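You operate a simulated robot arm through the tools that you are given. There is no shell and no other tool. Be economical: measure what you need, move in short steps, check, and stop when the job is done.

You run a simulated robot arm. Do the job below in one go: nothing can be reset, and whatever is moved stays where it is left.

## Task
Fetch the steel trough from the prep bench and set it on the second wet bench from the left. Take the small bag from the prep bench and put it on the shelf under the middle table. Fetch the moisture card from the drying bench and stand it on top of the curled sheet of paper. Put the grey cup in the basin of the sink. Put the brush on the bare patch on the tray bench away on the edge of the sieve table. Put the job card on the dosing bench away on the drying bench. Put the cylinder on the lower shelf of the cell stand. The order is free. Set down upright: small bag, moisture card, grey cup, cylinder.

It is judged by the outcome, as a careful person would: the job done as asked, and still so three seconds after it is handed in. It fails if anything else is knocked over, pushed out of place, dropped, spilled or broken. Flat cloth is picked up by pressing the open fingertips on it (5 to 10 N) and closing them slowly along it; thin cloth reads only 2 to 8 mm in the jaws.

## Robot
A 7-joint arm with a two-finger parallel gripper on a trunk, on a base that drives. Base frame: it is fixed to the floor where the robot stands at the start and does not move with it; the origin is under the middle of the robot, x ahead of it, y to its left, z up; the surface under the hand at the start is at about z = 0.9. Readings come in m, rad, newtons and seconds.
With the tool pointing down near the work surface it reaches from about 0.38 to 0.88 m from the robot's upright axis, wherever it stands. Its first joint turns from -2.897 to 2.897 rad. Places, roughly: basin of the sink [5.2, -0.7, 0.7]; brush (5x5x9 cm) [2.8, -0.7, 0.9]; curled sheet of paper (33x13x10 cm) [0.9, 0.2, 0.9]; cylinder [0.5, -0.25, 0.5]; drying bench [5.3, -1.9, 0.9]; edge of the sieve table [-1.2, -3.2, 0.8]; grey cup [3.5, -1.75, 1]; job card [2.75, -0.5, 1]; lower shelf of the cell stand [-1.3, 2, 0.5]; moisture card [5.25, -2, 1]; second wet bench [3.2, 1, 0.9]; shelf under the middle table [2, -4, 0.3]; small bag [1.25, 0, 1]; steel trough (21x9x8 cm) [0.8, -0.1, 0.9]. Payload 3.43 kg.
Tool frame: the origin (TCP) lies between the finger pads and is the grasp point; the fingertips stand 0.034 m ahead of it; z points along the fingers, y is the line along which they close. Largest opening 0.128 m; finger width 0.024, thickness 0.012; the body of the gripper, 0.048 by 0.13 m, starts 0.096 m behind the TCP.
Orientation is told as [roll, pitch, yaw] about the base's x, y, z axes, in that order, counted from this pose: with the fingers straight down and closing along the base's y, the tool's x points along the base's -x, its y along +y and its z along -z.

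## Interface
- The arm moves only by the tool jog_arm. Its argument "increments" is a list that holds one entry, the list of rows, each a list of 7 numbers: the turn, a rotation vector about the tool's x, y, z in rad, then the shift along the tool's x, y, z in m, then the gripper command, from -1 (fully open) to 1 (shut), values between in proportion. In form: [[[rx, ry, rz, x, y, z, jaw], ...]]. A call has 1 to 10 rows; each row shifts and turns the commanded pose from where the row before left it, along the tool's axes as they then stand. Rows are played at 5 a second. More than 0.05 m and 0.15 rad between two rows, or a gripper value outside its range, and nothing of the call is played. Where a pose cannot be reached the arm comes as near as it can. A force on the tool above 40 N (or 10 N above the force at the start of the call, whichever is more), or a blocked arm, ends the call early, and 0.2 s more pass. Each finger travels about 0.153 m/s and halts on what it meets, pressing with about 39 N; the grip force reading is that of the motor and also rises with nothing between the fingers. The clock runs only during rows and for 0.2 s after the last one: add rows that do not move to give the fingers time. It gives the time, the measured TCP pose, the force on the tool (base axes), the opening and the grip force at its end, in the units of the frame above (readings bear some noise), with the torque about the TCP (base axes, N m) and any sound that the robot's microphone picked up.
- Cameras (640 x 400 px; columns grow to the right, rows downward): "scene" is now at [0.182, -0.0044, 1.5522]; the picture's right is [-0.06, -1.00, -0.00], its down [-0.77, 0.04, -0.64] and it looks along [0.64, -0.04, -0.77] (base axes); focal length 266 px, centre (320, 200). "wrist" rides on the gripper at [0.076, -0.011, -0.16] in the tool frame; the picture's right is [0.15, 0.99, 0.00], its down [-0.88, 0.13, -0.46] and it looks along [-0.45, 0.07, 0.89] (tool axes); focal length 234 px, centre (320, 200). There is no depth. A picture from a camera that has moved, and an enlarged one, comes with that camera's place and axes in the base frame and with its lens.
- camera(camera): a new picture of that camera. The clock stands still meanwhile.
- drive_base(legs): drives the robot by 1 to 6 legs, each [ahead, turn to the left] in m and rad, along the robot's own axes; the way and the turn of a leg run together, so that a leg with both is an arc; at most 1.5 m and 3.142 rad a leg. The arm and the cameras ride along, it lands a little off, and it stops where it bumps. It gives what a move gives.
- head_to(pan, tilt): turns the head with the scene camera to pan (to the left, within 2.304 rad either way) and tilt (down, from -0.506 to 1.204), counted from straight ahead of the robot. It gives what a move gives.
- close_up(camera, box): a new picture of the part [left, top, right, bottom] of that camera's present view, enlarged. The clock stands still meanwhile.
- hand_in(): hands the job in; it is judged then, once.

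Go step by step. Nothing tells you exact positions but the pictures and the camera data: compare them with the known pose of the tool, close in by small moves and look again before you grip or let go. The budget is 207 turns and 180 pictures, counting those below and the enlarged ones. Unless the task says otherwise, let go and move clear before handing in.

The tools are called after "Request:" as a command line: name --argument value ..., lists and objects as JSON in quotes. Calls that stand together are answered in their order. jog_arm: Moves the arm, as the interface text tells. Its arguments: {"type":"object","properties":{"increments":{"type":"array"}},"required":["increments"]} The other tools are called the same way: drive_base (legs) drives the base; head_to (pan, tilt) turns the head that bears the scene camera; camera (camera) takes a picture; close_up (camera, box) takes an enlarged picture of a part of a camera's view; hand_in () hands the job in.

At the start:

```text
time_s: 0.0
eef_pos: [0.5042, -0.2374, 1.2751]
tcp_rot: [-0.001, 0.0, -0.001]
contact_force: [-0.6, -0.4, 0.5]
ft_torque: [-0.01, 0.02, -0.04]
gripper_width: 0.1279
grasp_force: 0.1
robot x, y, heading: [-0.0025, 0.0003, 0.005]
head pan, tilt: [-0.056, 0.876]
```

scene: 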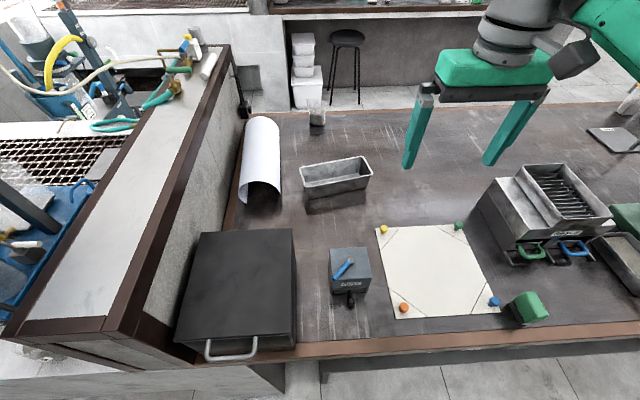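
wrist: 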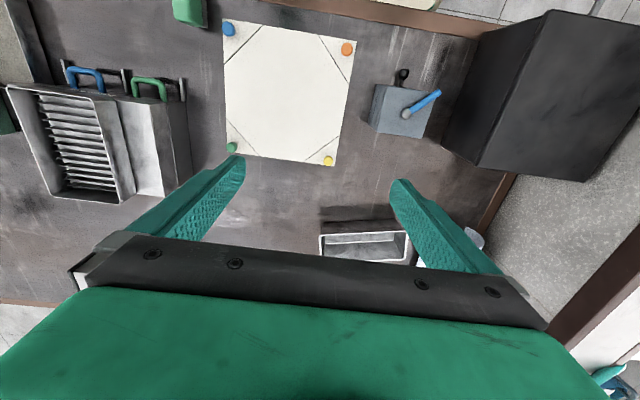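

I see the prep bench with the trough, the curled paper and a small object behind it (probably the bag). I will look closer and survey the surroundings.

Request:
close_up --camera "scene" --box '[220, 80, 420, 220]'

Request:
head_to --pan -0.1 --tilt 0.3

Request:
camera --camera "scene"

Request:
head_to --pan 1.2 --tilt 0.4

Request:
camera --camera "scene"

Request:
head_to --pan -1.3 --tilt 0.4

Request:
camera --camera "scene"

Request:
head_to --pan 2.3 --tilt 0.4

Request:
camera --camera "scene"

Request:
head_to --pan -2.3 --tilt 0.4

Request:
camera --camera "scene"

```text
2.86 times, centred on (320, 150) of scene
camera zoom: at [0.182, -0.0044, 1.5522], right [-0.06, -1.0, 0.0], down [-0.77, 0.04, -0.64], along [0.64, -0.04, -0.77], focal length 761 px, centre (320, 343)
```

zoom: 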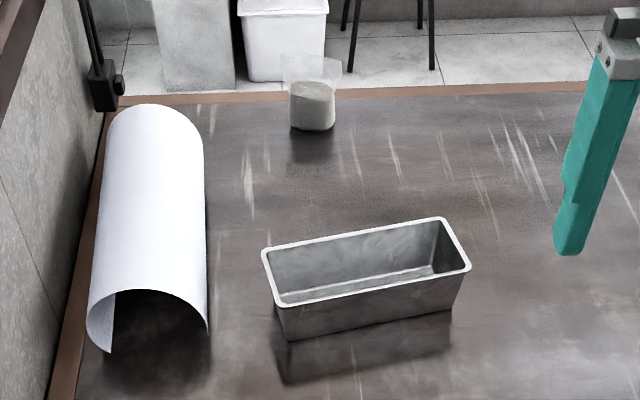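

```text
time_s: 1.0
eef_pos: [0.5038, -0.2372, 1.2756]
tcp_rot: [0.002, 0.001, 0.0]
contact_force: [-0.7, 0.8, 0.3]
ft_torque: [-0.02, -0.04, -0.01]
gripper_width: 0.1281
grasp_force: 0.1
robot x, y, heading: [-0.0012, -0.0038, -0.001]
head pan, tilt: [-0.099, 0.3]
```

```text
176 pictures are left
camera scene: at [0.1983, -0.0094, 1.6025], right [-0.1, -1.0, 0.0], down [-0.29, 0.03, -0.95], along [0.95, -0.09, -0.3], focal length 266 px, centre (320, 200)
```

scene: 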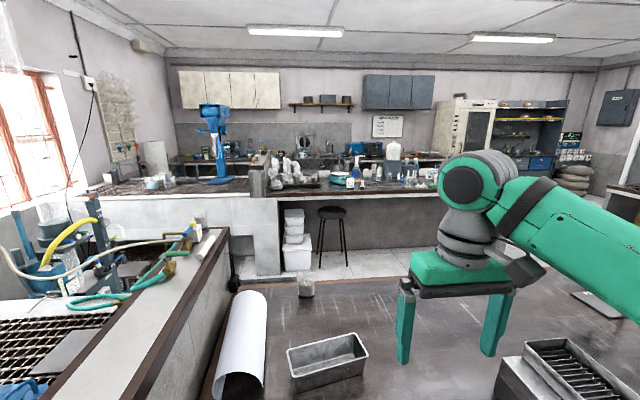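

```text
time_s: 2.5
eef_pos: [0.5028, -0.2376, 1.2746]
tcp_rot: [-0.001, 0.0, 0.001]
contact_force: [0.7, 0.2, -0.3]
ft_torque: [0.0, 0.01, 0.01]
gripper_width: 0.128
grasp_force: 0.0
robot x, y, heading: [-0.0011, -0.0004, -0.003]
head pan, tilt: [1.201, 0.4]
```

```text
175 pictures are left
camera scene: at [0.1389, 0.0862, 1.5934], right [0.93, -0.36, 0.0], down [-0.14, -0.36, -0.92], along [0.33, 0.86, -0.39], focal length 266 px, centre (320, 200)
```

scene: 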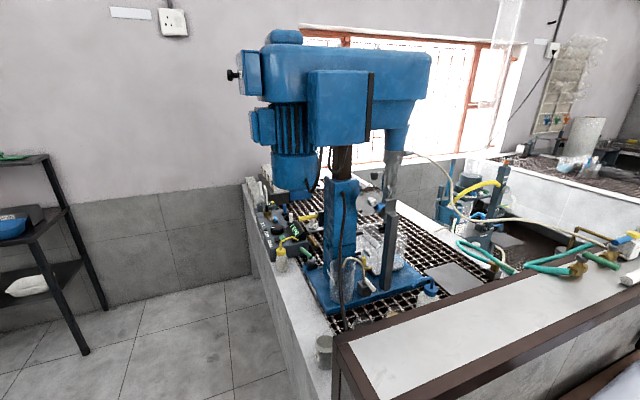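

```text
time_s: 4.7
eef_pos: [0.5033, -0.2377, 1.2746]
tcp_rot: [0.001, 0.001, -0.002]
contact_force: [0.4, 0.1, 0.1]
ft_torque: [-0.01, -0.02, -0.01]
gripper_width: 0.1282
grasp_force: 0.1
robot x, y, heading: [-0.0016, -0.0021, 0.001]
head pan, tilt: [-1.3, 0.4]
```

```text
174 pictures are left
camera scene: at [0.1302, -0.0894, 1.5934], right [-0.96, -0.27, 0.0], down [-0.1, 0.38, -0.92], along [0.25, -0.89, -0.39], focal length 266 px, centre (320, 200)
```

scene: 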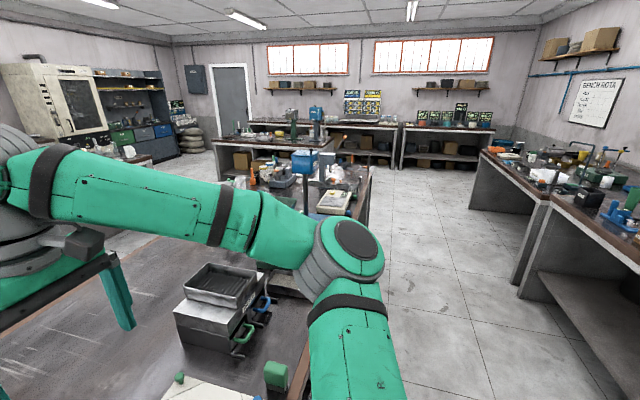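

```text
time_s: 7.7
eef_pos: [0.5037, -0.2373, 1.2747]
tcp_rot: [0.001, -0.001, 0.0]
contact_force: [0.8, -0.7, 0.1]
ft_torque: [-0.02, -0.01, 0.0]
gripper_width: 0.1279
grasp_force: 0.0
robot x, y, heading: [0.0008, -0.0003, 0.002]
head pan, tilt: [2.3, 0.4]
```

```text
173 pictures are left
camera scene: at [0.0437, 0.069, 1.5934], right [0.75, 0.67, 0.0], down [0.26, -0.29, -0.92], along [-0.61, 0.69, -0.39], focal length 266 px, centre (320, 200)
```

scene: 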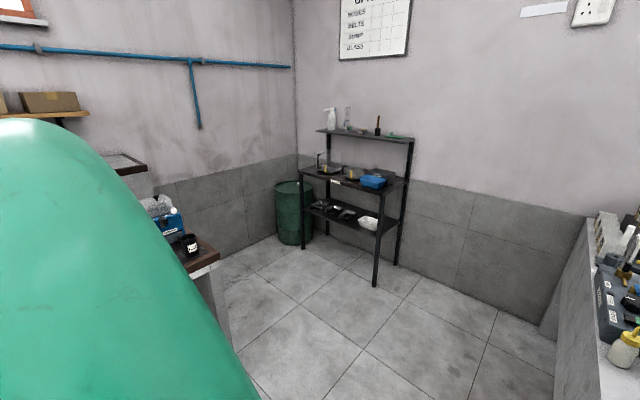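

```text
time_s: 11.4
eef_pos: [0.5042, -0.2372, 1.2746]
tcp_rot: [0.0, 0.0, 0.001]
contact_force: [0.2, 0.6, 0.9]
ft_torque: [0.0, -0.01, -0.01]
gripper_width: 0.1278
grasp_force: 0.0
robot x, y, heading: [-0.0003, 0.0019, -0.005]
head pan, tilt: [-2.3, 0.4]
```

```text
172 pictures are left
camera scene: at [0.0437, -0.0692, 1.5933], right [-0.75, 0.67, 0.0], down [0.26, 0.29, -0.92], along [-0.61, -0.69, -0.39], focal length 266 px, centre (320, 200)
```

scene: 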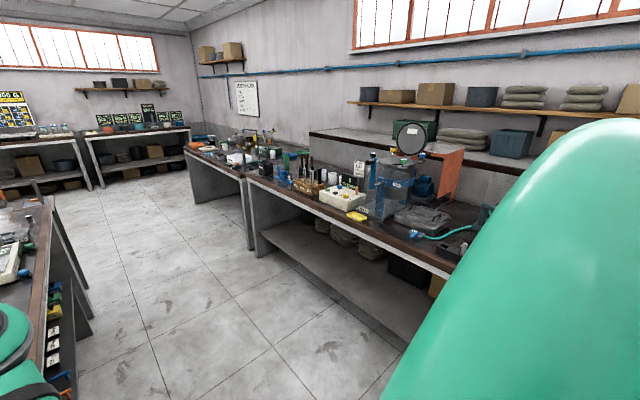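

The room is a lab with rows of benches. I back off a little from the prep bench and look down under it for the cylinder.

Request:
drive_base --legs '[[-0.35, 0]]'

Request:
head_to --pan -0.3 --tilt 1.0

Request:
camera --camera "scene"

Request:
camera --camera "wrist"

```text
time_s: 13.6
eef_pos: [0.1589, -0.2364, 1.2742]
tcp_rot: [0.0, 0.0, 0.003]
contact_force: [0.4, 0.5, -0.7]
ft_torque: [0.01, 0.02, -0.01]
gripper_width: 0.1281
grasp_force: 0.1
robot x, y, heading: [-0.3462, -0.0027, 0.003]
head pan, tilt: [-2.3, 0.4]
```

```text
time_s: 15.6
eef_pos: [0.158, -0.236, 1.2744]
tcp_rot: [0.0, 0.0, 0.004]
contact_force: [0.7, 0.7, 1.2]
ft_torque: [0.01, 0.02, -0.01]
gripper_width: 0.1279
grasp_force: 0.1
robot x, y, heading: [-0.3484, -0.003, 0.007]
head pan, tilt: [-0.3, 1.0]
```

```text
171 pictures are left
camera scene: at [-0.1754, -0.0208, 1.5431], right [-0.29, -0.96, 0.0], down [-0.8, 0.25, -0.54], along [0.52, -0.16, -0.84], focal length 266 px, centre (320, 200)
```

scene: 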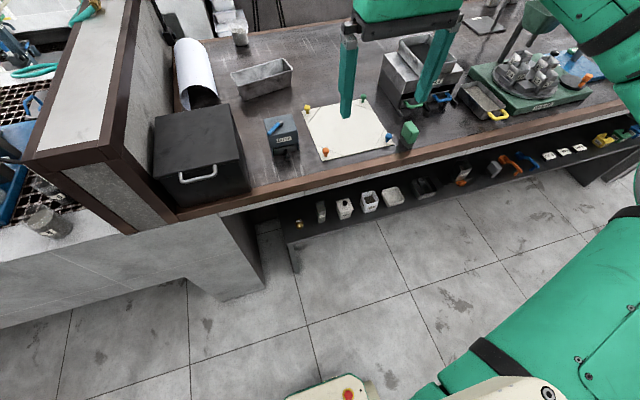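

```text
170 pictures are left
camera wrist: at [0.0834, -0.2476, 1.4352], right [-0.15, 0.99, 0.0], down [0.88, 0.13, 0.46], along [0.45, 0.07, -0.89], focal length 234 px, centre (320, 200)
```

wrist: 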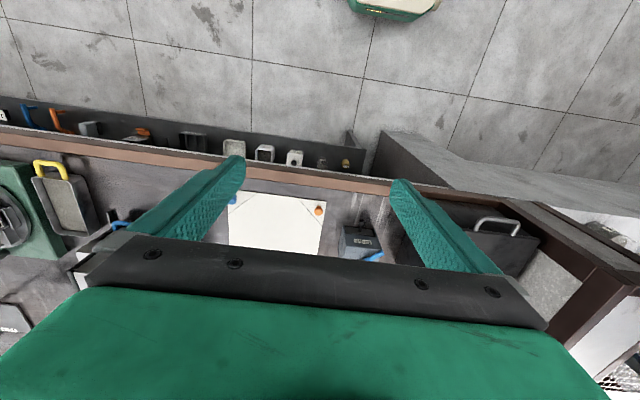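

Request:
close_up --camera "scene" --box '[280, 150, 440, 250]'

Request:
close_up --camera "wrist" --box '[200, 110, 400, 210]'

```text
4.00 times, centred on (360, 200) of scene
camera zoom: at [-0.1754, -0.0208, 1.5431], right [-0.29, -0.96, 0.0], down [-0.8, 0.25, -0.54], along [0.52, -0.16, -0.84], focal length 1066 px, centre (160, 200)
```

zoom: 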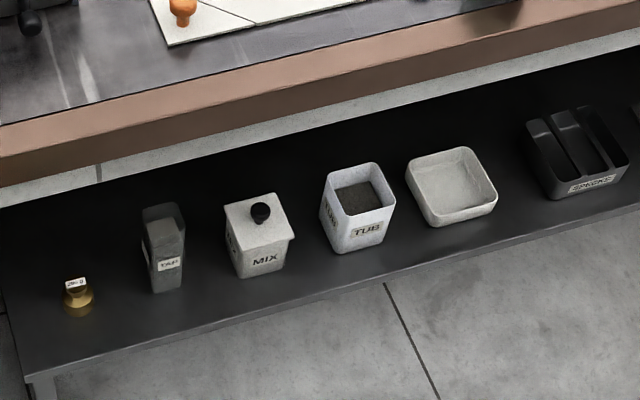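

```text
3.20 times, centred on (300, 160) of wrist
camera zoom: at [0.0834, -0.2476, 1.4352], right [-0.15, 0.99, 0.0], down [0.88, 0.13, 0.46], along [0.45, 0.07, -0.89], focal length 749 px, centre (384, 328)
```

zoom: 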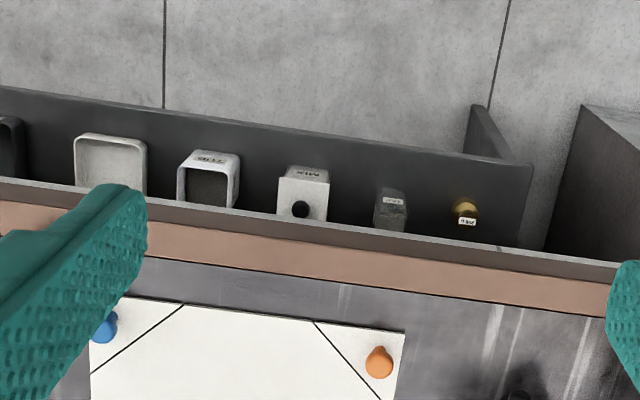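

The under-bench shelf at z≈0.48 bears several items; the named cylinder should be deeper in. I tilt the tool forward and lower the hand in front of the shelf to look with the wrist camera.

Request:
jog_arm --increments '[[[0, -0.13, 0, 0, 0, 0, -1], [0, -0.13, 0, 0, 0, 0, -1], [0, -0.13, 0, 0, 0, 0, -1], [0, -0.13, 0, 0, 0, 0, -1], [0, -0.13, 0, 0, 0, 0, -1], [0, -0.13, 0, 0, 0, 0, -1], [0, 0, 0, 0.035, 0, 0.0355, -1], [0, 0, 0, 0.035, 0, 0.0355, -1], [0, 0, 0, 0.035, 0, 0.0355, -1]]]'

Request:
jog_arm --increments '[[[0, 0, 0, 0.035, 0, 0.0355, -1], [0, 0, 0, 0.035, 0, 0.0355, -1], [0, 0, 0, 0.035, 0, 0.0355, -1], [0, 0, 0, 0.035, 0, 0.0355, -1], [0, 0, 0, 0.035, 0, 0.0355, -1], [0, 0, 0, 0.035, 0, 0.0355, -1], [0, 0, 0, 0.035, 0, 0.0355, -1], [0, 0, 0, 0.035, 0, 0.0355, -1], [0, 0, 0, 0.035, 0, 0.0355, -1]]]'

Request:
camera --camera "wrist"

```text
time_s: 17.6
eef_pos: [0.1567, -0.2376, 1.1255]
tcp_rot: [-0.002, -0.778, 0.003]
contact_force: [0.3, -0.8, -0.2]
ft_torque: [0.02, 0.0, 0.03]
gripper_width: 0.1281
grasp_force: 0.0
robot x, y, heading: [-0.3472, -0.0015, 0.006]
head pan, tilt: [-0.3, 1.0]
```

```text
time_s: 19.6
eef_pos: [0.1586, -0.2372, 0.6783]
tcp_rot: [-0.002, -0.78, 0.002]
contact_force: [0.3, 0.9, -1.2]
ft_torque: [-0.01, -0.02, 0.06]
gripper_width: 0.128
grasp_force: 0.0
robot x, y, heading: [-0.3469, -0.0018, 0.004]
head pan, tilt: [-0.3, 1.0]
```

```text
167 pictures are left
camera wrist: at [-0.0062, -0.2487, 0.7384], right [-0.11, 0.99, -0.1], down [0.3, 0.13, 0.94], along [0.95, 0.07, -0.32], focal length 234 px, centre (320, 200)
```

wrist: 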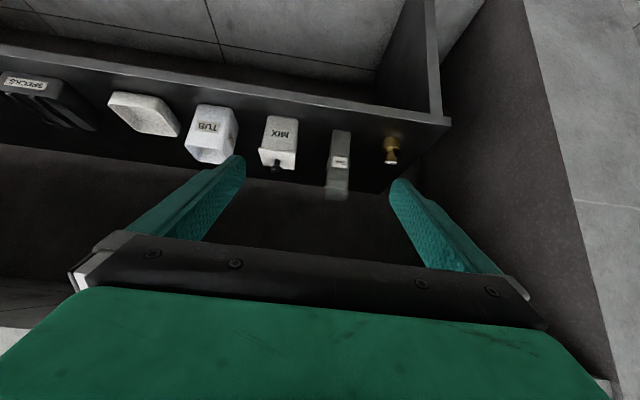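

The shelf is shallow; it holds a brass weight, a tall grey piece, MIX, TUB, etc. I zoom in on the candidates.

Request:
close_up --camera "wrist" --box '[240, 90, 440, 215]'

Request:
close_up --camera "scene" --box '[280, 180, 360, 235]'

```text
3.20 times, centred on (340, 152) of wrist
camera zoom: at [-0.0062, -0.2487, 0.7384], right [-0.11, 0.99, -0.1], down [0.3, 0.13, 0.94], along [0.95, 0.07, -0.32], focal length 749 px, centre (256, 352)
```

zoom: 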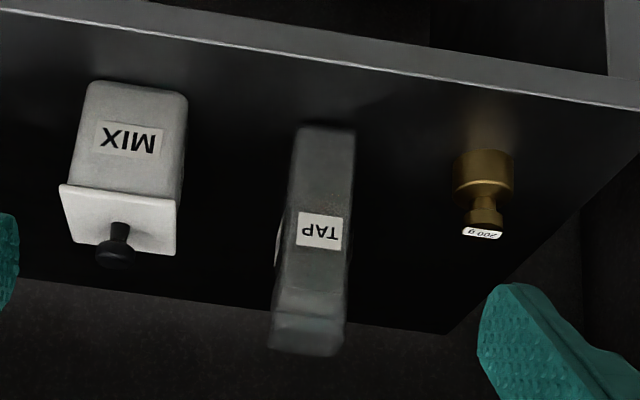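

```text
7.27 times, centred on (320, 208) of scene
camera zoom: at [-0.1754, -0.0206, 1.5431], right [-0.29, -0.96, 0.0], down [-0.8, 0.25, -0.54], along [0.52, -0.16, -0.84], focal length 1937 px, centre (320, 146)
```

zoom: 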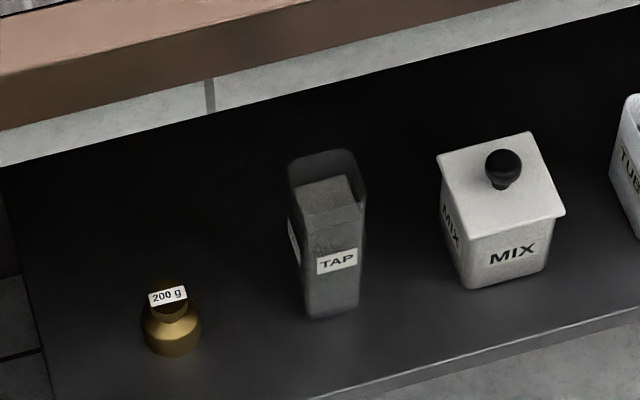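

TAP is a tall graduated-style vessel (tap-density cylinder) and closest to the given place; the brass piece is a weight. I narrow the jaws, lower, and approach TAP to check.

Request:
jog_arm --increments '[[[0, 0, 0, 0.0253, 0.014, 0.0256, -0.25], [0, 0, 0, 0.0253, 0.014, 0.0256, -0.25], [0, 0, 0, 0.0253, 0.014, 0.0256, -0.25], [0, 0, 0, -0.0356, 0, 0.035, -0.25], [0, 0, 0, -0.0356, 0, 0.035, -0.25], [0, 0, 0, 0, 0, 0, -0.25]]]'

Request:
camera --camera "wrist"

Request:
head_to --pan -0.3 --tilt 0.85

Request:
close_up --camera "scene" --box '[240, 180, 400, 280]'

```text
time_s: 21.0
eef_pos: [0.2593, -0.1965, 0.5681]
tcp_rot: [0.001, -0.78, 0.003]
contact_force: [-0.2, 0.1, -0.3]
ft_torque: [-0.01, -0.02, -0.01]
gripper_width: 0.0799
grasp_force: 0.0
robot x, y, heading: [-0.3474, -0.0032, -0.004]
head pan, tilt: [-0.3, 1.0]
```

```text
164 pictures are left
camera wrist: at [0.0958, -0.2079, 0.6293], right [-0.11, 0.99, -0.1], down [0.31, 0.13, 0.94], along [0.95, 0.07, -0.32], focal length 234 px, centre (320, 200)
```

wrist: 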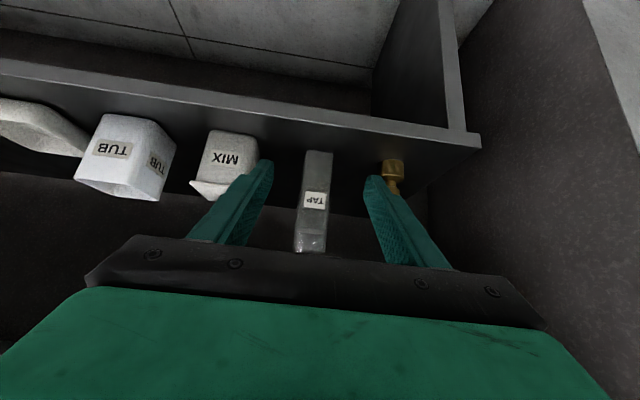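

```text
time_s: 21.7
eef_pos: [0.2601, -0.196, 0.5686]
tcp_rot: [0.001, -0.78, 0.004]
contact_force: [-0.1, 0.2, 0.6]
ft_torque: [0.01, -0.01, 0.02]
gripper_width: 0.0799
grasp_force: 0.0
robot x, y, heading: [-0.3486, -0.0023, -0.0]
head pan, tilt: [-0.3, 0.85]
```

```text
4.00 times, centred on (320, 230) of scene
camera zoom: at [-0.1672, -0.0231, 1.5542], right [-0.29, -0.96, 0.0], down [-0.72, 0.22, -0.66], along [0.63, -0.19, -0.75], focal length 1066 px, centre (320, 80)
```

zoom: 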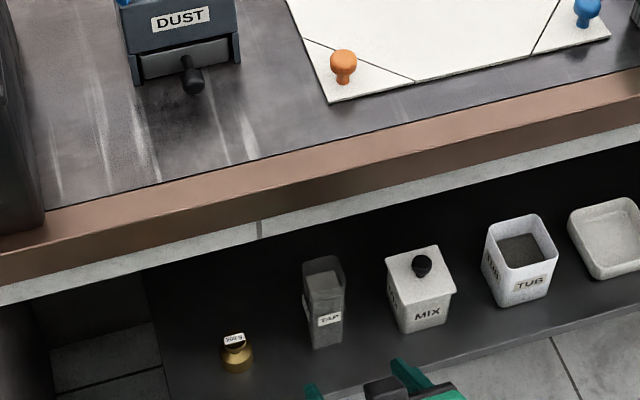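

TAP sits centred between the fingers. I move forward onto it and close.

Request:
jog_arm --increments '[[[0, 0, 0, -0.0356, 0, 0.035, -0.25], [0, 0, 0, -0.0356, 0, 0.035, -0.25], [0, 0, 0, -0.002, 0, 0.012, -0.25], [0, 0, 0, 0, 0, 0, 0], [0, 0, 0, 0, 0, 0, 0.2], [0, 0, 0, 0, 0, 0, 0.5], [0, 0, 0, 0, 0, 0, 0.8], [0, 0, 0, 0, 0, 0, 0.8]]]'

Request:
camera --camera "wrist"

```text
time_s: 23.5
eef_pos: [0.3698, -0.1921, 0.5607]
tcp_rot: [0.001, -0.78, 0.004]
contact_force: [0.3, -1.5, -0.4]
ft_torque: [-0.01, -0.05, -0.03]
gripper_width: 0.0395
grasp_force: 39.1
robot x, y, heading: [-0.3497, -0.0017, -0.001]
head pan, tilt: [-0.3, 0.85]
```

```text
162 pictures are left
camera wrist: at [0.2047, -0.2047, 0.6221], right [-0.11, 0.99, -0.1], down [0.31, 0.13, 0.94], along [0.95, 0.07, -0.32], focal length 234 px, centre (320, 200)
```

wrist: 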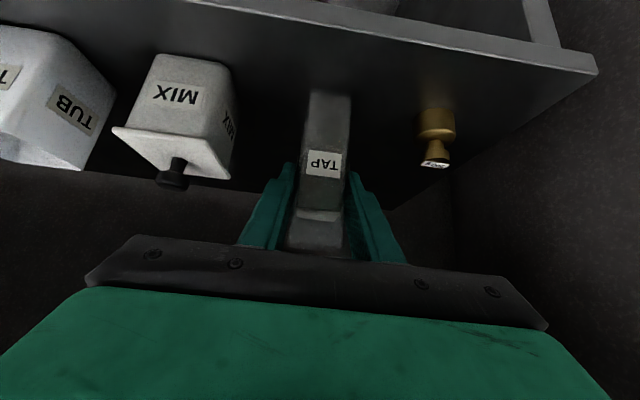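

Gripped (39.5 mm). Lift slightly and withdraw from the shelf.

Request:
jog_arm --increments '[[[0, 0, 0, -0.0175, 0, -0.0178, 0.8], [0, 0, 0, -0.014, 0, -0.0142, 0.8], [0, 0, 0, 0.0356, 0, -0.035, 0.8], [0, 0, 0, 0.0356, 0, -0.035, 0.8], [0, 0, 0, 0.0356, 0, -0.035, 0.8], [0, 0, 0, 0.0356, 0, -0.035, 0.8], [0, 0, 0, -0.014, 0, -0.0142, 0.8]]]'

Request:
drive_base --legs '[[0, 1.57], [0.8, 0]]'

Request:
head_to --pan 0.6 --tilt 0.6

Request:
camera --camera "scene"

Request:
camera --camera "wrist"

```text
time_s: 25.1
eef_pos: [0.1681, -0.1948, 0.626]
tcp_rot: [-0.001, -0.778, 0.003]
contact_force: [0.6, -0.3, -2.3]
ft_torque: [-0.01, 0.04, -0.02]
gripper_width: 0.0394
grasp_force: 39.3
robot x, y, heading: [-0.3438, 0.0012, 0.001]
head pan, tilt: [-0.3, 0.85]
```

```text
time_s: 33.7
eef_pos: [-0.1504, 1.3077, 0.625]
tcp_rot: [-0.001, -0.781, 1.567]
contact_force: [-0.1, 0.1, -2.8]
ft_torque: [0.04, 0.01, -0.03]
gripper_width: 0.0395
grasp_force: 39.2
robot x, y, heading: [-0.3447, 0.7958, 1.569]
head pan, tilt: [-0.3, 0.85]
```

```text
time_s: 34.9
eef_pos: [-0.1511, 1.3077, 0.6259]
tcp_rot: [0.002, -0.781, 1.569]
contact_force: [-0.9, 0.2, -2.2]
ft_torque: [-0.04, -0.02, 0.0]
gripper_width: 0.0394
grasp_force: 39.4
robot x, y, heading: [-0.3471, 0.7915, 1.569]
head pan, tilt: [0.6, 0.6]
```

```text
161 pictures are left
camera scene: at [-0.3961, 0.9707, 1.5751], right [0.83, 0.56, 0.0], down [0.32, -0.47, -0.82], along [-0.46, 0.68, -0.57], focal length 266 px, centre (320, 200)
```

scene: 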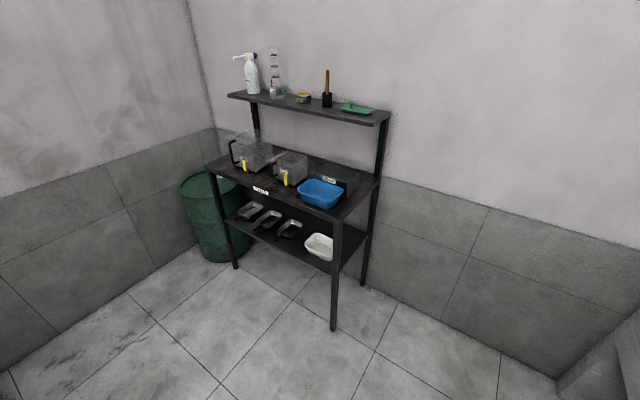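

```text
160 pictures are left
camera wrist: at [-0.1384, 1.1411, 0.6861], right [-0.99, -0.1, -0.1], down [-0.13, 0.31, 0.94], along [-0.06, 0.95, -0.32], focal length 234 px, centre (320, 200)
```

wrist: 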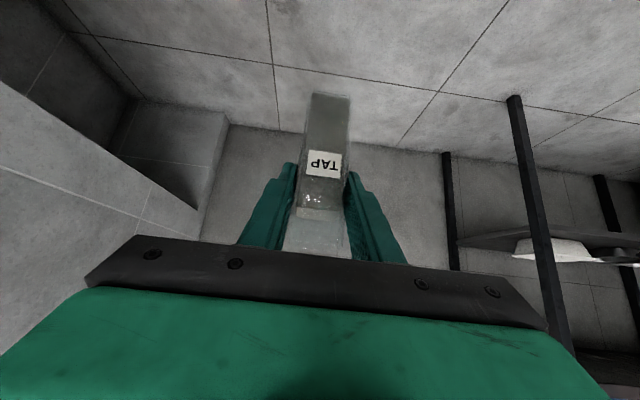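

I see the cell stand; zoom on its lower shelf for a free spot.

Request:
close_up --camera "scene" --box '[200, 140, 400, 290]'

```text
2.67 times, centred on (300, 215) of scene
camera zoom: at [-0.3961, 0.9707, 1.5751], right [0.83, 0.56, 0.0], down [0.32, -0.47, -0.82], along [-0.46, 0.68, -0.57], focal length 710 px, centre (373, 160)
```

zoom: 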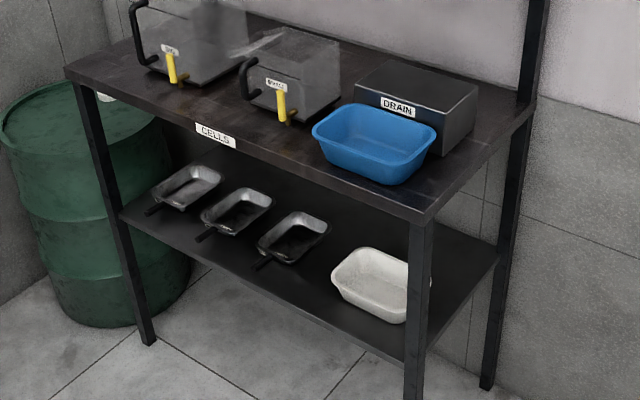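

There is free space at the front strip between the third scoop and the white basin (~[-1.13, 1.80], shelf z≈0.5). I drive to stand facing it.

Request:
drive_base --legs '[[0, 1.25], [1.033, 0], [0, -1.25]]'

Request:
head_to --pan -0.2 --tilt 0.95

Request:
camera --camera "scene"

Request:
camera --camera "wrist"

```text
time_s: 47.1
eef_pos: [-1.1191, 1.6349, 0.6255]
tcp_rot: [0.001, -0.782, 1.585]
contact_force: [-0.7, 0.9, -2.5]
ft_torque: [-0.01, -0.02, 0.01]
gripper_width: 0.0393
grasp_force: 38.6
robot x, y, heading: [-1.3071, 1.1109, 1.582]
head pan, tilt: [0.6, 0.6]
```

```text
time_s: 48.2
eef_pos: [-1.1197, 1.6349, 0.6245]
tcp_rot: [0.0, -0.78, 1.585]
contact_force: [0.2, -0.3, -2.2]
ft_torque: [0.0, -0.03, -0.05]
gripper_width: 0.0391
grasp_force: 38.6
robot x, y, heading: [-1.3078, 1.1127, 1.583]
head pan, tilt: [-0.201, 0.949]
```

```text
158 pictures are left
camera scene: at [-1.2955, 1.2938, 1.5468], right [0.98, -0.19, 0.0], down [-0.15, -0.8, -0.58], along [0.11, 0.57, -0.81], focal length 266 px, centre (320, 200)
```

scene: 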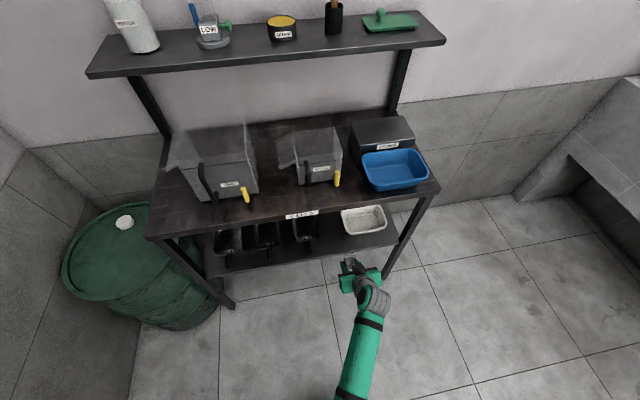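

```text
157 pictures are left
camera wrist: at [-1.105, 1.4692, 0.686], right [-0.99, -0.12, -0.1], down [-0.13, 0.3, 0.94], along [-0.08, 0.95, -0.32], focal length 234 px, centre (320, 200)
```

wrist: 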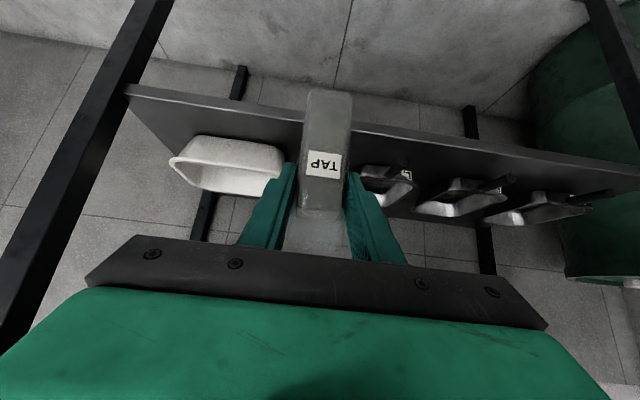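

The gap lies right in front of the held cylinder. Move forward 0.165 and lower some, then check.

Request:
jog_arm --increments '[[[0, 0, 0, -0.0356, 0, 0.035, 0.8], [0, 0, 0, -0.0356, 0, 0.035, 0.8], [0, 0, 0, -0.0356, 0, 0.035, 0.8], [0, 0, 0, -0.0107, 0, 0.0105, 0.8], [0, 0, 0, 0.0105, 0, 0.0107, 0.8], [0, 0, 0, 0.0105, 0, 0.0107, 0.8], [0, 0, 0, 0, 0, 0, 0.8]]]'

Request:
camera --camera "wrist"

Request:
close_up --camera "scene" --box '[260, 180, 460, 310]'

```text
time_s: 49.8
eef_pos: [-1.1222, 1.8012, 0.594]
tcp_rot: [0.0, -0.781, 1.586]
contact_force: [-1.1, -0.6, -2.5]
ft_torque: [-0.03, 0.04, -0.01]
gripper_width: 0.0396
grasp_force: 38.7
robot x, y, heading: [-1.313, 1.1161, 1.581]
head pan, tilt: [-0.201, 0.949]
```

```text
156 pictures are left
camera wrist: at [-1.1064, 1.6354, 0.6548], right [-0.99, -0.12, -0.1], down [-0.13, 0.3, 0.94], along [-0.08, 0.95, -0.32], focal length 234 px, centre (320, 200)
```

wrist: 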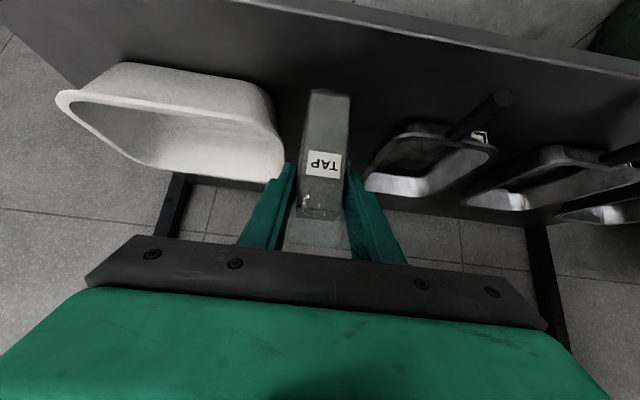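

```text
3.08 times, centred on (360, 245) of scene
camera zoom: at [-1.2955, 1.2938, 1.5467], right [0.98, -0.19, 0.0], down [-0.15, -0.8, -0.58], along [0.11, 0.57, -0.81], focal length 820 px, centre (197, 62)
```

zoom: 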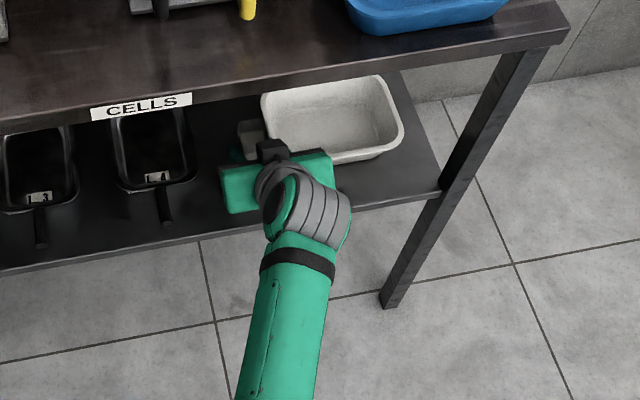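

Slightly tight between basin and scoop; I pull back 12 mm and lower in small steps until contact.

Request:
jog_arm --increments '[[[0, 0, 0, 0.0085, 0.002, -0.0085, 0.8], [0, 0, 0, 0.0035, 0, 0.0036, 0.8], [0, 0, 0, 0.0035, 0, 0.0036, 0.8], [0, 0, 0, 0, 0, 0, 0.8]]]'

Request:
jog_arm --increments '[[[0, 0, 0, 0.0028, 0, 0.0028, 0.8], [0, 0, 0, 0, 0, 0, 0.8]]]'

Request:
jog_arm --increments '[[[0, 0, 0, 0.0028, 0, 0.0028, 0.8], [0, 0, 0, 0, 0, 0, 0.8]]]'

Request:
camera --camera "wrist"

```text
time_s: 50.8
eef_pos: [-1.124, 1.7889, 0.586]
tcp_rot: [-0.001, -0.78, 1.584]
contact_force: [-0.3, -0.2, -1.9]
ft_torque: [-0.03, 0.02, -0.02]
gripper_width: 0.0392
grasp_force: 38.9
robot x, y, heading: [-1.3076, 1.1149, 1.58]
head pan, tilt: [-0.201, 0.949]
```

```text
time_s: 51.4
eef_pos: [-1.124, 1.7888, 0.5815]
tcp_rot: [0.001, -0.777, 1.584]
contact_force: [0.7, -0.7, -2.4]
ft_torque: [0.0, -0.02, -0.03]
gripper_width: 0.0395
grasp_force: 39.1
robot x, y, heading: [-1.3076, 1.121, 1.579]
head pan, tilt: [-0.201, 0.949]
```

```text
time_s: 52.0
eef_pos: [-1.1243, 1.7891, 0.5772]
tcp_rot: [0.001, -0.778, 1.585]
contact_force: [0.0, -0.5, -2.1]
ft_torque: [-0.04, 0.04, -0.02]
gripper_width: 0.0397
grasp_force: 39.1
robot x, y, heading: [-1.3068, 1.1167, 1.582]
head pan, tilt: [-0.201, 0.949]
```

```text
154 pictures are left
camera wrist: at [-1.1093, 1.6228, 0.6382], right [-0.99, -0.12, -0.1], down [-0.13, 0.3, 0.94], along [-0.08, 0.95, -0.32], focal length 234 px, centre (320, 200)
```

wrist: 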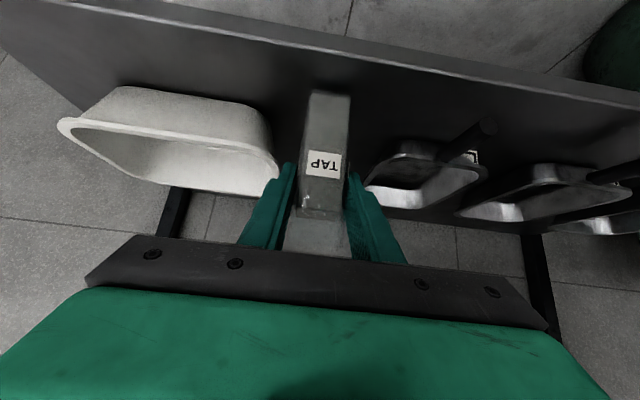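

Request:
jog_arm --increments '[[[0, 0, 0, 0.0028, 0, 0.0028, 0.8], [0, 0, 0, 0.0028, 0, 0.0028, 0.8], [0, 0, 0, 0, 0, 0, 0.8]]]'

Request:
jog_arm --increments '[[[0, 0, 0, 0.0021, 0, 0.0021, 0.8], [0, 0, 0, 0, 0, 0, 0.8]]]'

Request:
camera --camera "wrist"

```text
time_s: 52.8
eef_pos: [-1.1234, 1.789, 0.5695]
tcp_rot: [-0.001, -0.784, 1.584]
contact_force: [-0.8, -2.3, 17.5]
ft_torque: [-0.22, 0.1, 0.01]
gripper_width: 0.0391
grasp_force: 38.9
robot x, y, heading: [-1.307, 1.1157, 1.581]
head pan, tilt: [-0.201, 0.949]
```

```text
time_s: 53.4
eef_pos: [-1.1235, 1.7904, 0.5702]
tcp_rot: [-0.005, -0.788, 1.585]
contact_force: [-0.5, 0.6, 34.3]
ft_torque: [0.6, 0.07, -0.03]
gripper_width: 0.0396
grasp_force: 38.9
robot x, y, heading: [-1.3087, 1.1194, 1.585]
head pan, tilt: [-0.201, 0.949]
```

```text
153 pictures are left
camera wrist: at [-1.1089, 1.6239, 0.6296], right [-0.99, -0.12, -0.11], down [-0.14, 0.3, 0.95], along [-0.08, 0.95, -0.31], focal length 234 px, centre (320, 200)
```

wrist: 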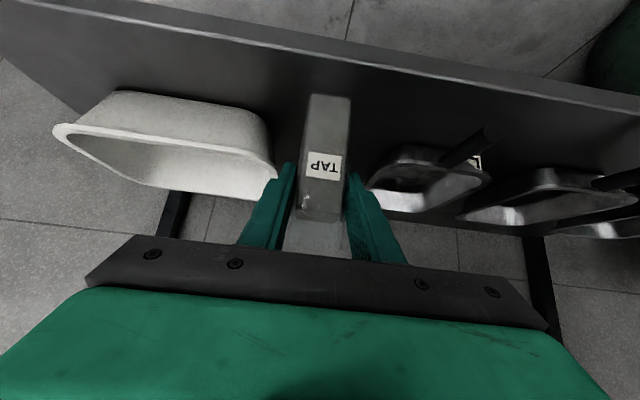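

Contact. Relieve, open slightly, withdraw.

Request:
jog_arm --increments '[[[0, 0, 0, -0.0021, 0, -0.0021, 0.8], [0, 0, 0, 0, 0, 0, 0.3], [0, 0, 0, 0, 0, 0, 0.2], [0, 0, 0, 0, 0, 0, 0.15], [0, 0, 0, 0, 0, -0.02, 0.15], [0, 0, 0, 0, 0, -0.03, 0.15], [0, 0, 0, 0.02, 0, -0.045, 0.15], [0, 0, 0, 0.02, 0, -0.045, 0.15], [0, 0, 0, 0.0, 0, -0.0, 0.15]]]'

Request:
camera --camera "wrist"

```text
time_s: 55.4
eef_pos: [-1.1215, 1.6618, 0.6425]
tcp_rot: [0.002, -0.78, 1.585]
contact_force: [-0.5, 0.5, 0.2]
ft_torque: [-0.01, 0.01, 0.04]
gripper_width: 0.0544
grasp_force: 0.0
robot x, y, heading: [-1.31, 1.1178, 1.584]
head pan, tilt: [-0.201, 0.949]
```

```text
152 pictures are left
camera wrist: at [-1.1065, 1.4966, 0.7039], right [-0.99, -0.12, -0.1], down [-0.13, 0.3, 0.94], along [-0.08, 0.95, -0.32], focal length 234 px, centre (320, 200)
```

wrist: 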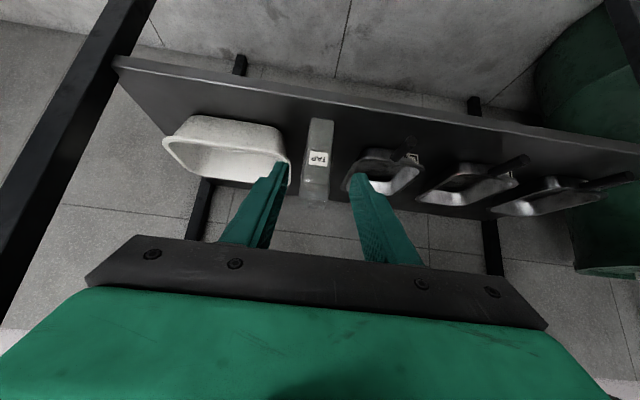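

The cylinder stands upright on the lower shelf. I raise the arm and return to the prep bench for the trough.

Request:
jog_arm --increments '[[[0, 0, 0, -0.035, 0, -0.0355, -0.5], [0, 0, 0, -0.035, 0, -0.0355, -0.5], [0, 0, 0, -0.035, 0, -0.0355, -0.5], [0, 0, 0, -0.035, 0, -0.0355, -0.5], [0, 0, 0, -0.035, 0, -0.0355, -0.5], [0, 0, 0, -0.035, 0, -0.0355, -0.5], [0, 0, 0, -0.035, 0, -0.0355, -0.5], [0, 0, 0, -0.035, 0, -0.0355, -0.5], [0, 0, 0, -0.035, 0, -0.0355, -0.5], [0, 0, 0, -0.035, 0, -0.0355, -0.5]]]'

Request:
jog_arm --increments '[[[0, 0.13, 0, -0.02, 0, -0.0355, -0.5], [0, 0.13, 0, -0.02, 0, -0.0355, -0.5], [0, 0.13, 0, -0.0, 0, -0.0355, -0.5], [0, 0.13, 0, 0, 0, 0, -0.5], [0, 0.13, 0, 0, 0, 0, -0.5], [0, 0.13, 0, 0, 0, 0, -0.5]]]'

Request:
drive_base --legs '[[0, -1.99], [1.047, 0], [0, -1.16], [0.75, 0], [0, 1.57], [0.35, 0]]'

Request:
head_to --pan 0 --tilt 0.8

Request:
camera --camera "scene"

```text
time_s: 57.6
eef_pos: [-1.1235, 1.6623, 1.1412]
tcp_rot: [0.0, -0.778, 1.585]
contact_force: [0.5, 0.1, 0.3]
ft_torque: [0.0, -0.04, -0.01]
gripper_width: 0.0958
grasp_force: 0.1
robot x, y, heading: [-1.3106, 1.1166, 1.588]
head pan, tilt: [-0.201, 0.949]
```

```text
time_s: 59.0
eef_pos: [-1.1229, 1.627, 1.2507]
tcp_rot: [0.0, 0.002, 1.586]
contact_force: [0.1, 0.6, -0.1]
ft_torque: [0.03, 0.02, 0.0]
gripper_width: 0.0962
grasp_force: 0.2
robot x, y, heading: [-1.3064, 1.1153, 1.583]
head pan, tilt: [-0.201, 0.949]
```

```text
time_s: 82.9
eef_pos: [0.5011, -0.239, 1.2505]
tcp_rot: [0.001, 0.001, -0.006]
contact_force: [0.0, -0.2, -0.2]
ft_torque: [-0.01, 0.01, -0.02]
gripper_width: 0.096
grasp_force: 0.0
robot x, y, heading: [-0.0032, -0.0439, -0.007]
head pan, tilt: [-0.201, 0.949]
```

```text
time_s: 83.6
eef_pos: [0.5016, -0.239, 1.2522]
tcp_rot: [0.001, 0.0, -0.004]
contact_force: [0.2, 0.2, 1.0]
ft_torque: [0.03, -0.03, 0.0]
gripper_width: 0.096
grasp_force: 0.0
robot x, y, heading: [-0.0044, -0.0438, -0.006]
head pan, tilt: [0.0, 0.799]
```

```text
151 pictures are left
camera scene: at [0.182, -0.0451, 1.5582], right [-0.01, -1.0, 0.0], down [-0.72, 0.01, -0.7], along [0.7, 0.0, -0.72], focal length 266 px, centre (320, 200)
```

scene: 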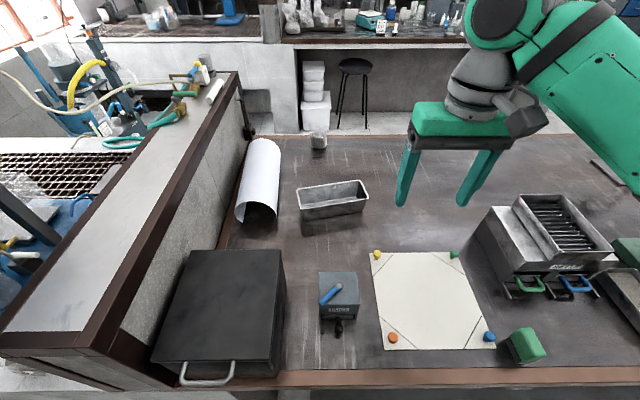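

Request:
close_up --camera "scene" --box '[230, 120, 430, 245]'

```text
3.20 times, centred on (330, 182) of scene
camera zoom: at [0.182, -0.0451, 1.5582], right [-0.01, -1.0, 0.0], down [-0.72, 0.01, -0.7], along [0.7, 0.0, -0.72], focal length 852 px, centre (288, 256)
```

zoom: 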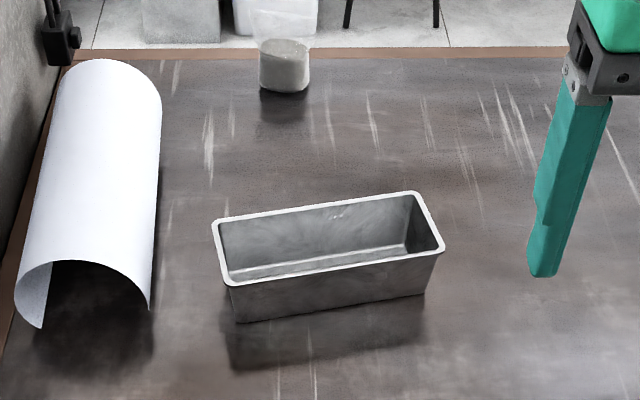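

Trough centre ≈ (0.772, −0.083), rim z≈0.98, short axis 0.2 rad off x. I move above it and turn the wrist so the fingers close across it.

Request:
jog_arm --increments '[[[0, 0, 0, -0.045, 0.026, 0, -1], [0, 0, 0, -0.045, 0.026, 0, -1], [0, 0, 0, -0.045, 0.026, 0, -1], [0, 0, 0, -0.045, 0.026, 0, -1], [0, 0, 0, -0.045, 0.026, 0, -1], [0, 0, 0, -0.045, 0.026, 0, -1], [0, 0, 0, 0, 0, 0.05, -1], [0, 0, 0, 0, 0, 0.05, -1]]]'

Request:
jog_arm --increments '[[[0, 0, 0.137, 0, 0, 0, -1], [0, 0, 0.137, 0, 0, 0, -1], [0, 0, 0.137, 0, 0, 0, -1], [0, 0, 0.137, 0, 0, 0, -1], [0, 0, 0.137, 0, 0, 0, -1], [0, 0, 0.137, 0, 0, 0, -1], [0, 0, 0.137, 0, 0, 0, -1], [0, 0, 0.137, 0, 0, 0, -1], [0, 0, 0.137, 0, 0, 0, -1], [0, 0, 0.137, 0, 0, 0, -1]]]'

Request:
camera --camera "wrist"

Request:
close_up --camera "scene" --box '[230, 90, 430, 215]'

```text
refused: row 1 steps farther than a row can; nothing moved
```

```text
time_s: 85.8
eef_pos: [0.5018, -0.2391, 1.2511]
tcp_rot: [0.002, 0.001, -1.377]
contact_force: [0.1, -0.8, 1.0]
ft_torque: [0.0, 0.0, -0.02]
gripper_width: 0.1282
grasp_force: 0.0
robot x, y, heading: [-0.0002, -0.0455, -0.006]
head pan, tilt: [0.0, 0.799]
```

```text
149 pictures are left
camera wrist: at [0.4778, -0.1671, 1.4111], right [0.94, 0.33, 0.0], down [0.3, -0.84, 0.46], along [0.15, -0.43, -0.89], focal length 234 px, centre (320, 200)
```

wrist: 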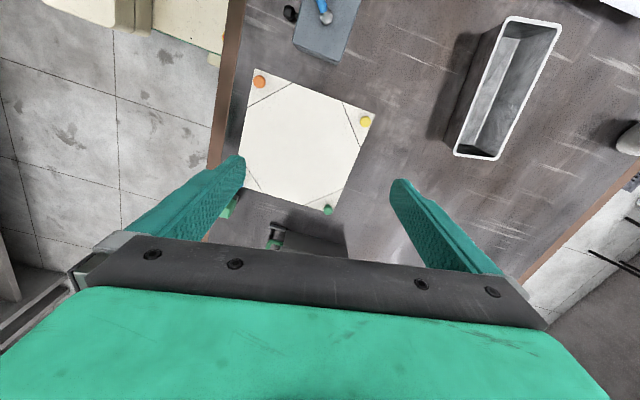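

```text
3.20 times, centred on (330, 152) of scene
camera zoom: at [0.182, -0.0451, 1.5583], right [-0.01, -1.0, 0.0], down [-0.72, 0.0, -0.7], along [0.7, 0.0, -0.72], focal length 852 px, centre (288, 352)
```

zoom: 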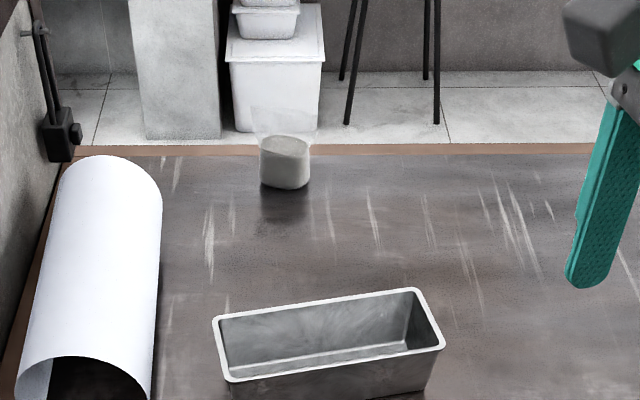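

Wrist is turned; now translate above the trough in its tool frame and descend part way.

Request:
jog_arm --increments '[[[0, 0, 0, 0.0144, 0.0421, 0, -1], [0, 0, 0, 0.0144, 0.0421, 0, -1], [0, 0, 0, 0.0144, 0.0421, 0, -1], [0, 0, 0, 0.0144, 0.0421, 0, -1], [0, 0, 0, 0.0144, 0.0421, 0, -1], [0, 0, 0, 0.0144, 0.0421, 0, -1], [0, 0, 0, 0.0144, 0.0421, 0, -1], [0, 0, 0, 0, 0, 0.05, -1], [0, 0, 0, 0, 0, 0.05, -1], [0, 0, 0, 0, 0, 0.05, -1]]]'

Request:
camera --camera "wrist"

Request:
close_up --camera "scene" --box '[230, 110, 430, 235]'

```text
time_s: 88.0
eef_pos: [0.7697, -0.0842, 1.1007]
tcp_rot: [0.001, -0.001, -1.375]
contact_force: [0.0, 0.2, -0.2]
ft_torque: [-0.02, -0.05, -0.02]
gripper_width: 0.1279
grasp_force: 0.1
robot x, y, heading: [-0.0018, -0.0438, -0.004]
head pan, tilt: [0.0, 0.799]
```

```text
147 pictures are left
camera wrist: at [0.7458, -0.0117, 1.2617], right [0.94, 0.34, 0.0], down [0.3, -0.84, 0.46], along [0.15, -0.43, -0.89], focal length 234 px, centre (320, 200)
```

wrist: 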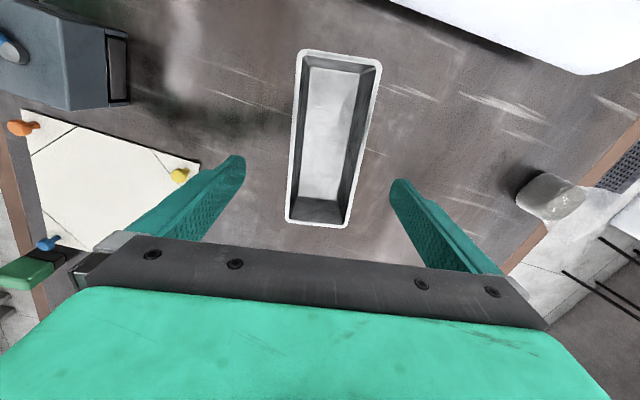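

```text
3.20 times, centred on (330, 172) of scene
camera zoom: at [0.1818, -0.045, 1.5583], right [-0.01, -1.0, 0.0], down [-0.72, 0.0, -0.7], along [0.7, 0.0, -0.72], focal length 852 px, centre (288, 288)
```

zoom: 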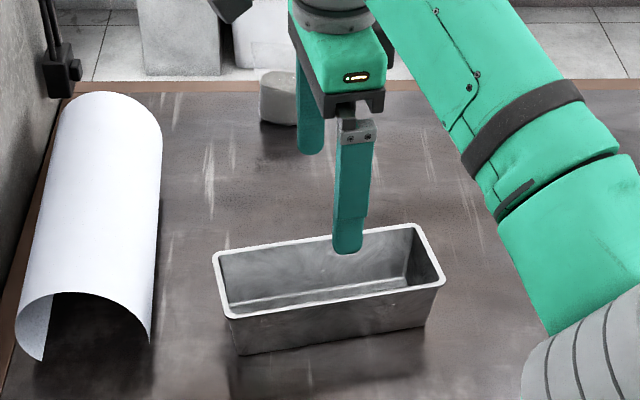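

Aligned. Shift 5 mm outward and descend so the pads straddle the rim.

Request:
jog_arm --increments '[[[0, 0, 0, 0, 0.005, 0.04, -1], [0, 0, 0, 0, 0, 0.04, -1], [0, 0, 0, 0, 0, 0.03, -1], [0, 0, 0, 0, 0, 0.025, -1], [0, 0, 0, 0, 0, 0, -1]]]'

Request:
camera --camera "wrist"

Request:
close_up --camera "scene" --box '[230, 110, 430, 235]'

```text
time_s: 89.2
eef_pos: [0.7767, -0.0826, 0.9651]
tcp_rot: [-0.001, 0.0, -1.375]
contact_force: [0.3, -0.7, 0.7]
ft_torque: [0.04, 0.02, 0.0]
gripper_width: 0.1282
grasp_force: 0.0
robot x, y, heading: [-0.0036, -0.0439, -0.007]
head pan, tilt: [0.0, 0.799]
```

```text
145 pictures are left
camera wrist: at [0.7525, -0.0105, 1.126], right [0.94, 0.34, 0.0], down [0.3, -0.84, 0.46], along [0.15, -0.43, -0.89], focal length 234 px, centre (320, 200)
```

wrist: 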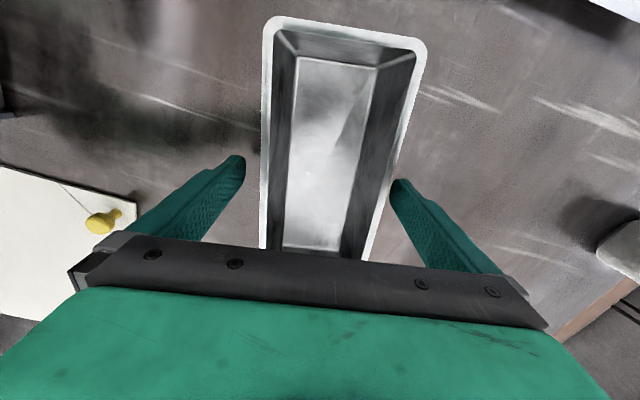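

```text
3.20 times, centred on (330, 172) of scene
camera zoom: at [0.1821, -0.045, 1.5582], right [-0.01, -1.0, 0.0], down [-0.72, 0.0, -0.7], along [0.7, 0.0, -0.72], focal length 852 px, centre (288, 288)
```

zoom: 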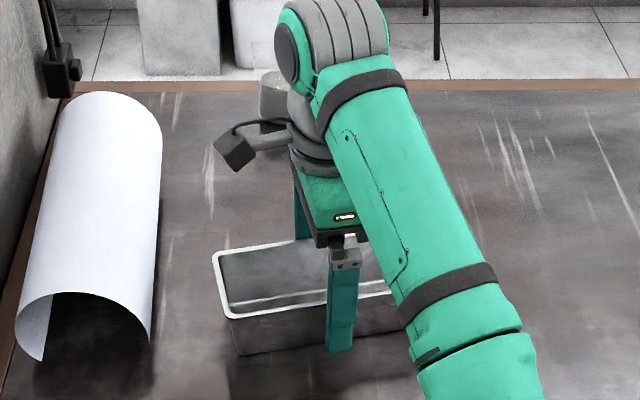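

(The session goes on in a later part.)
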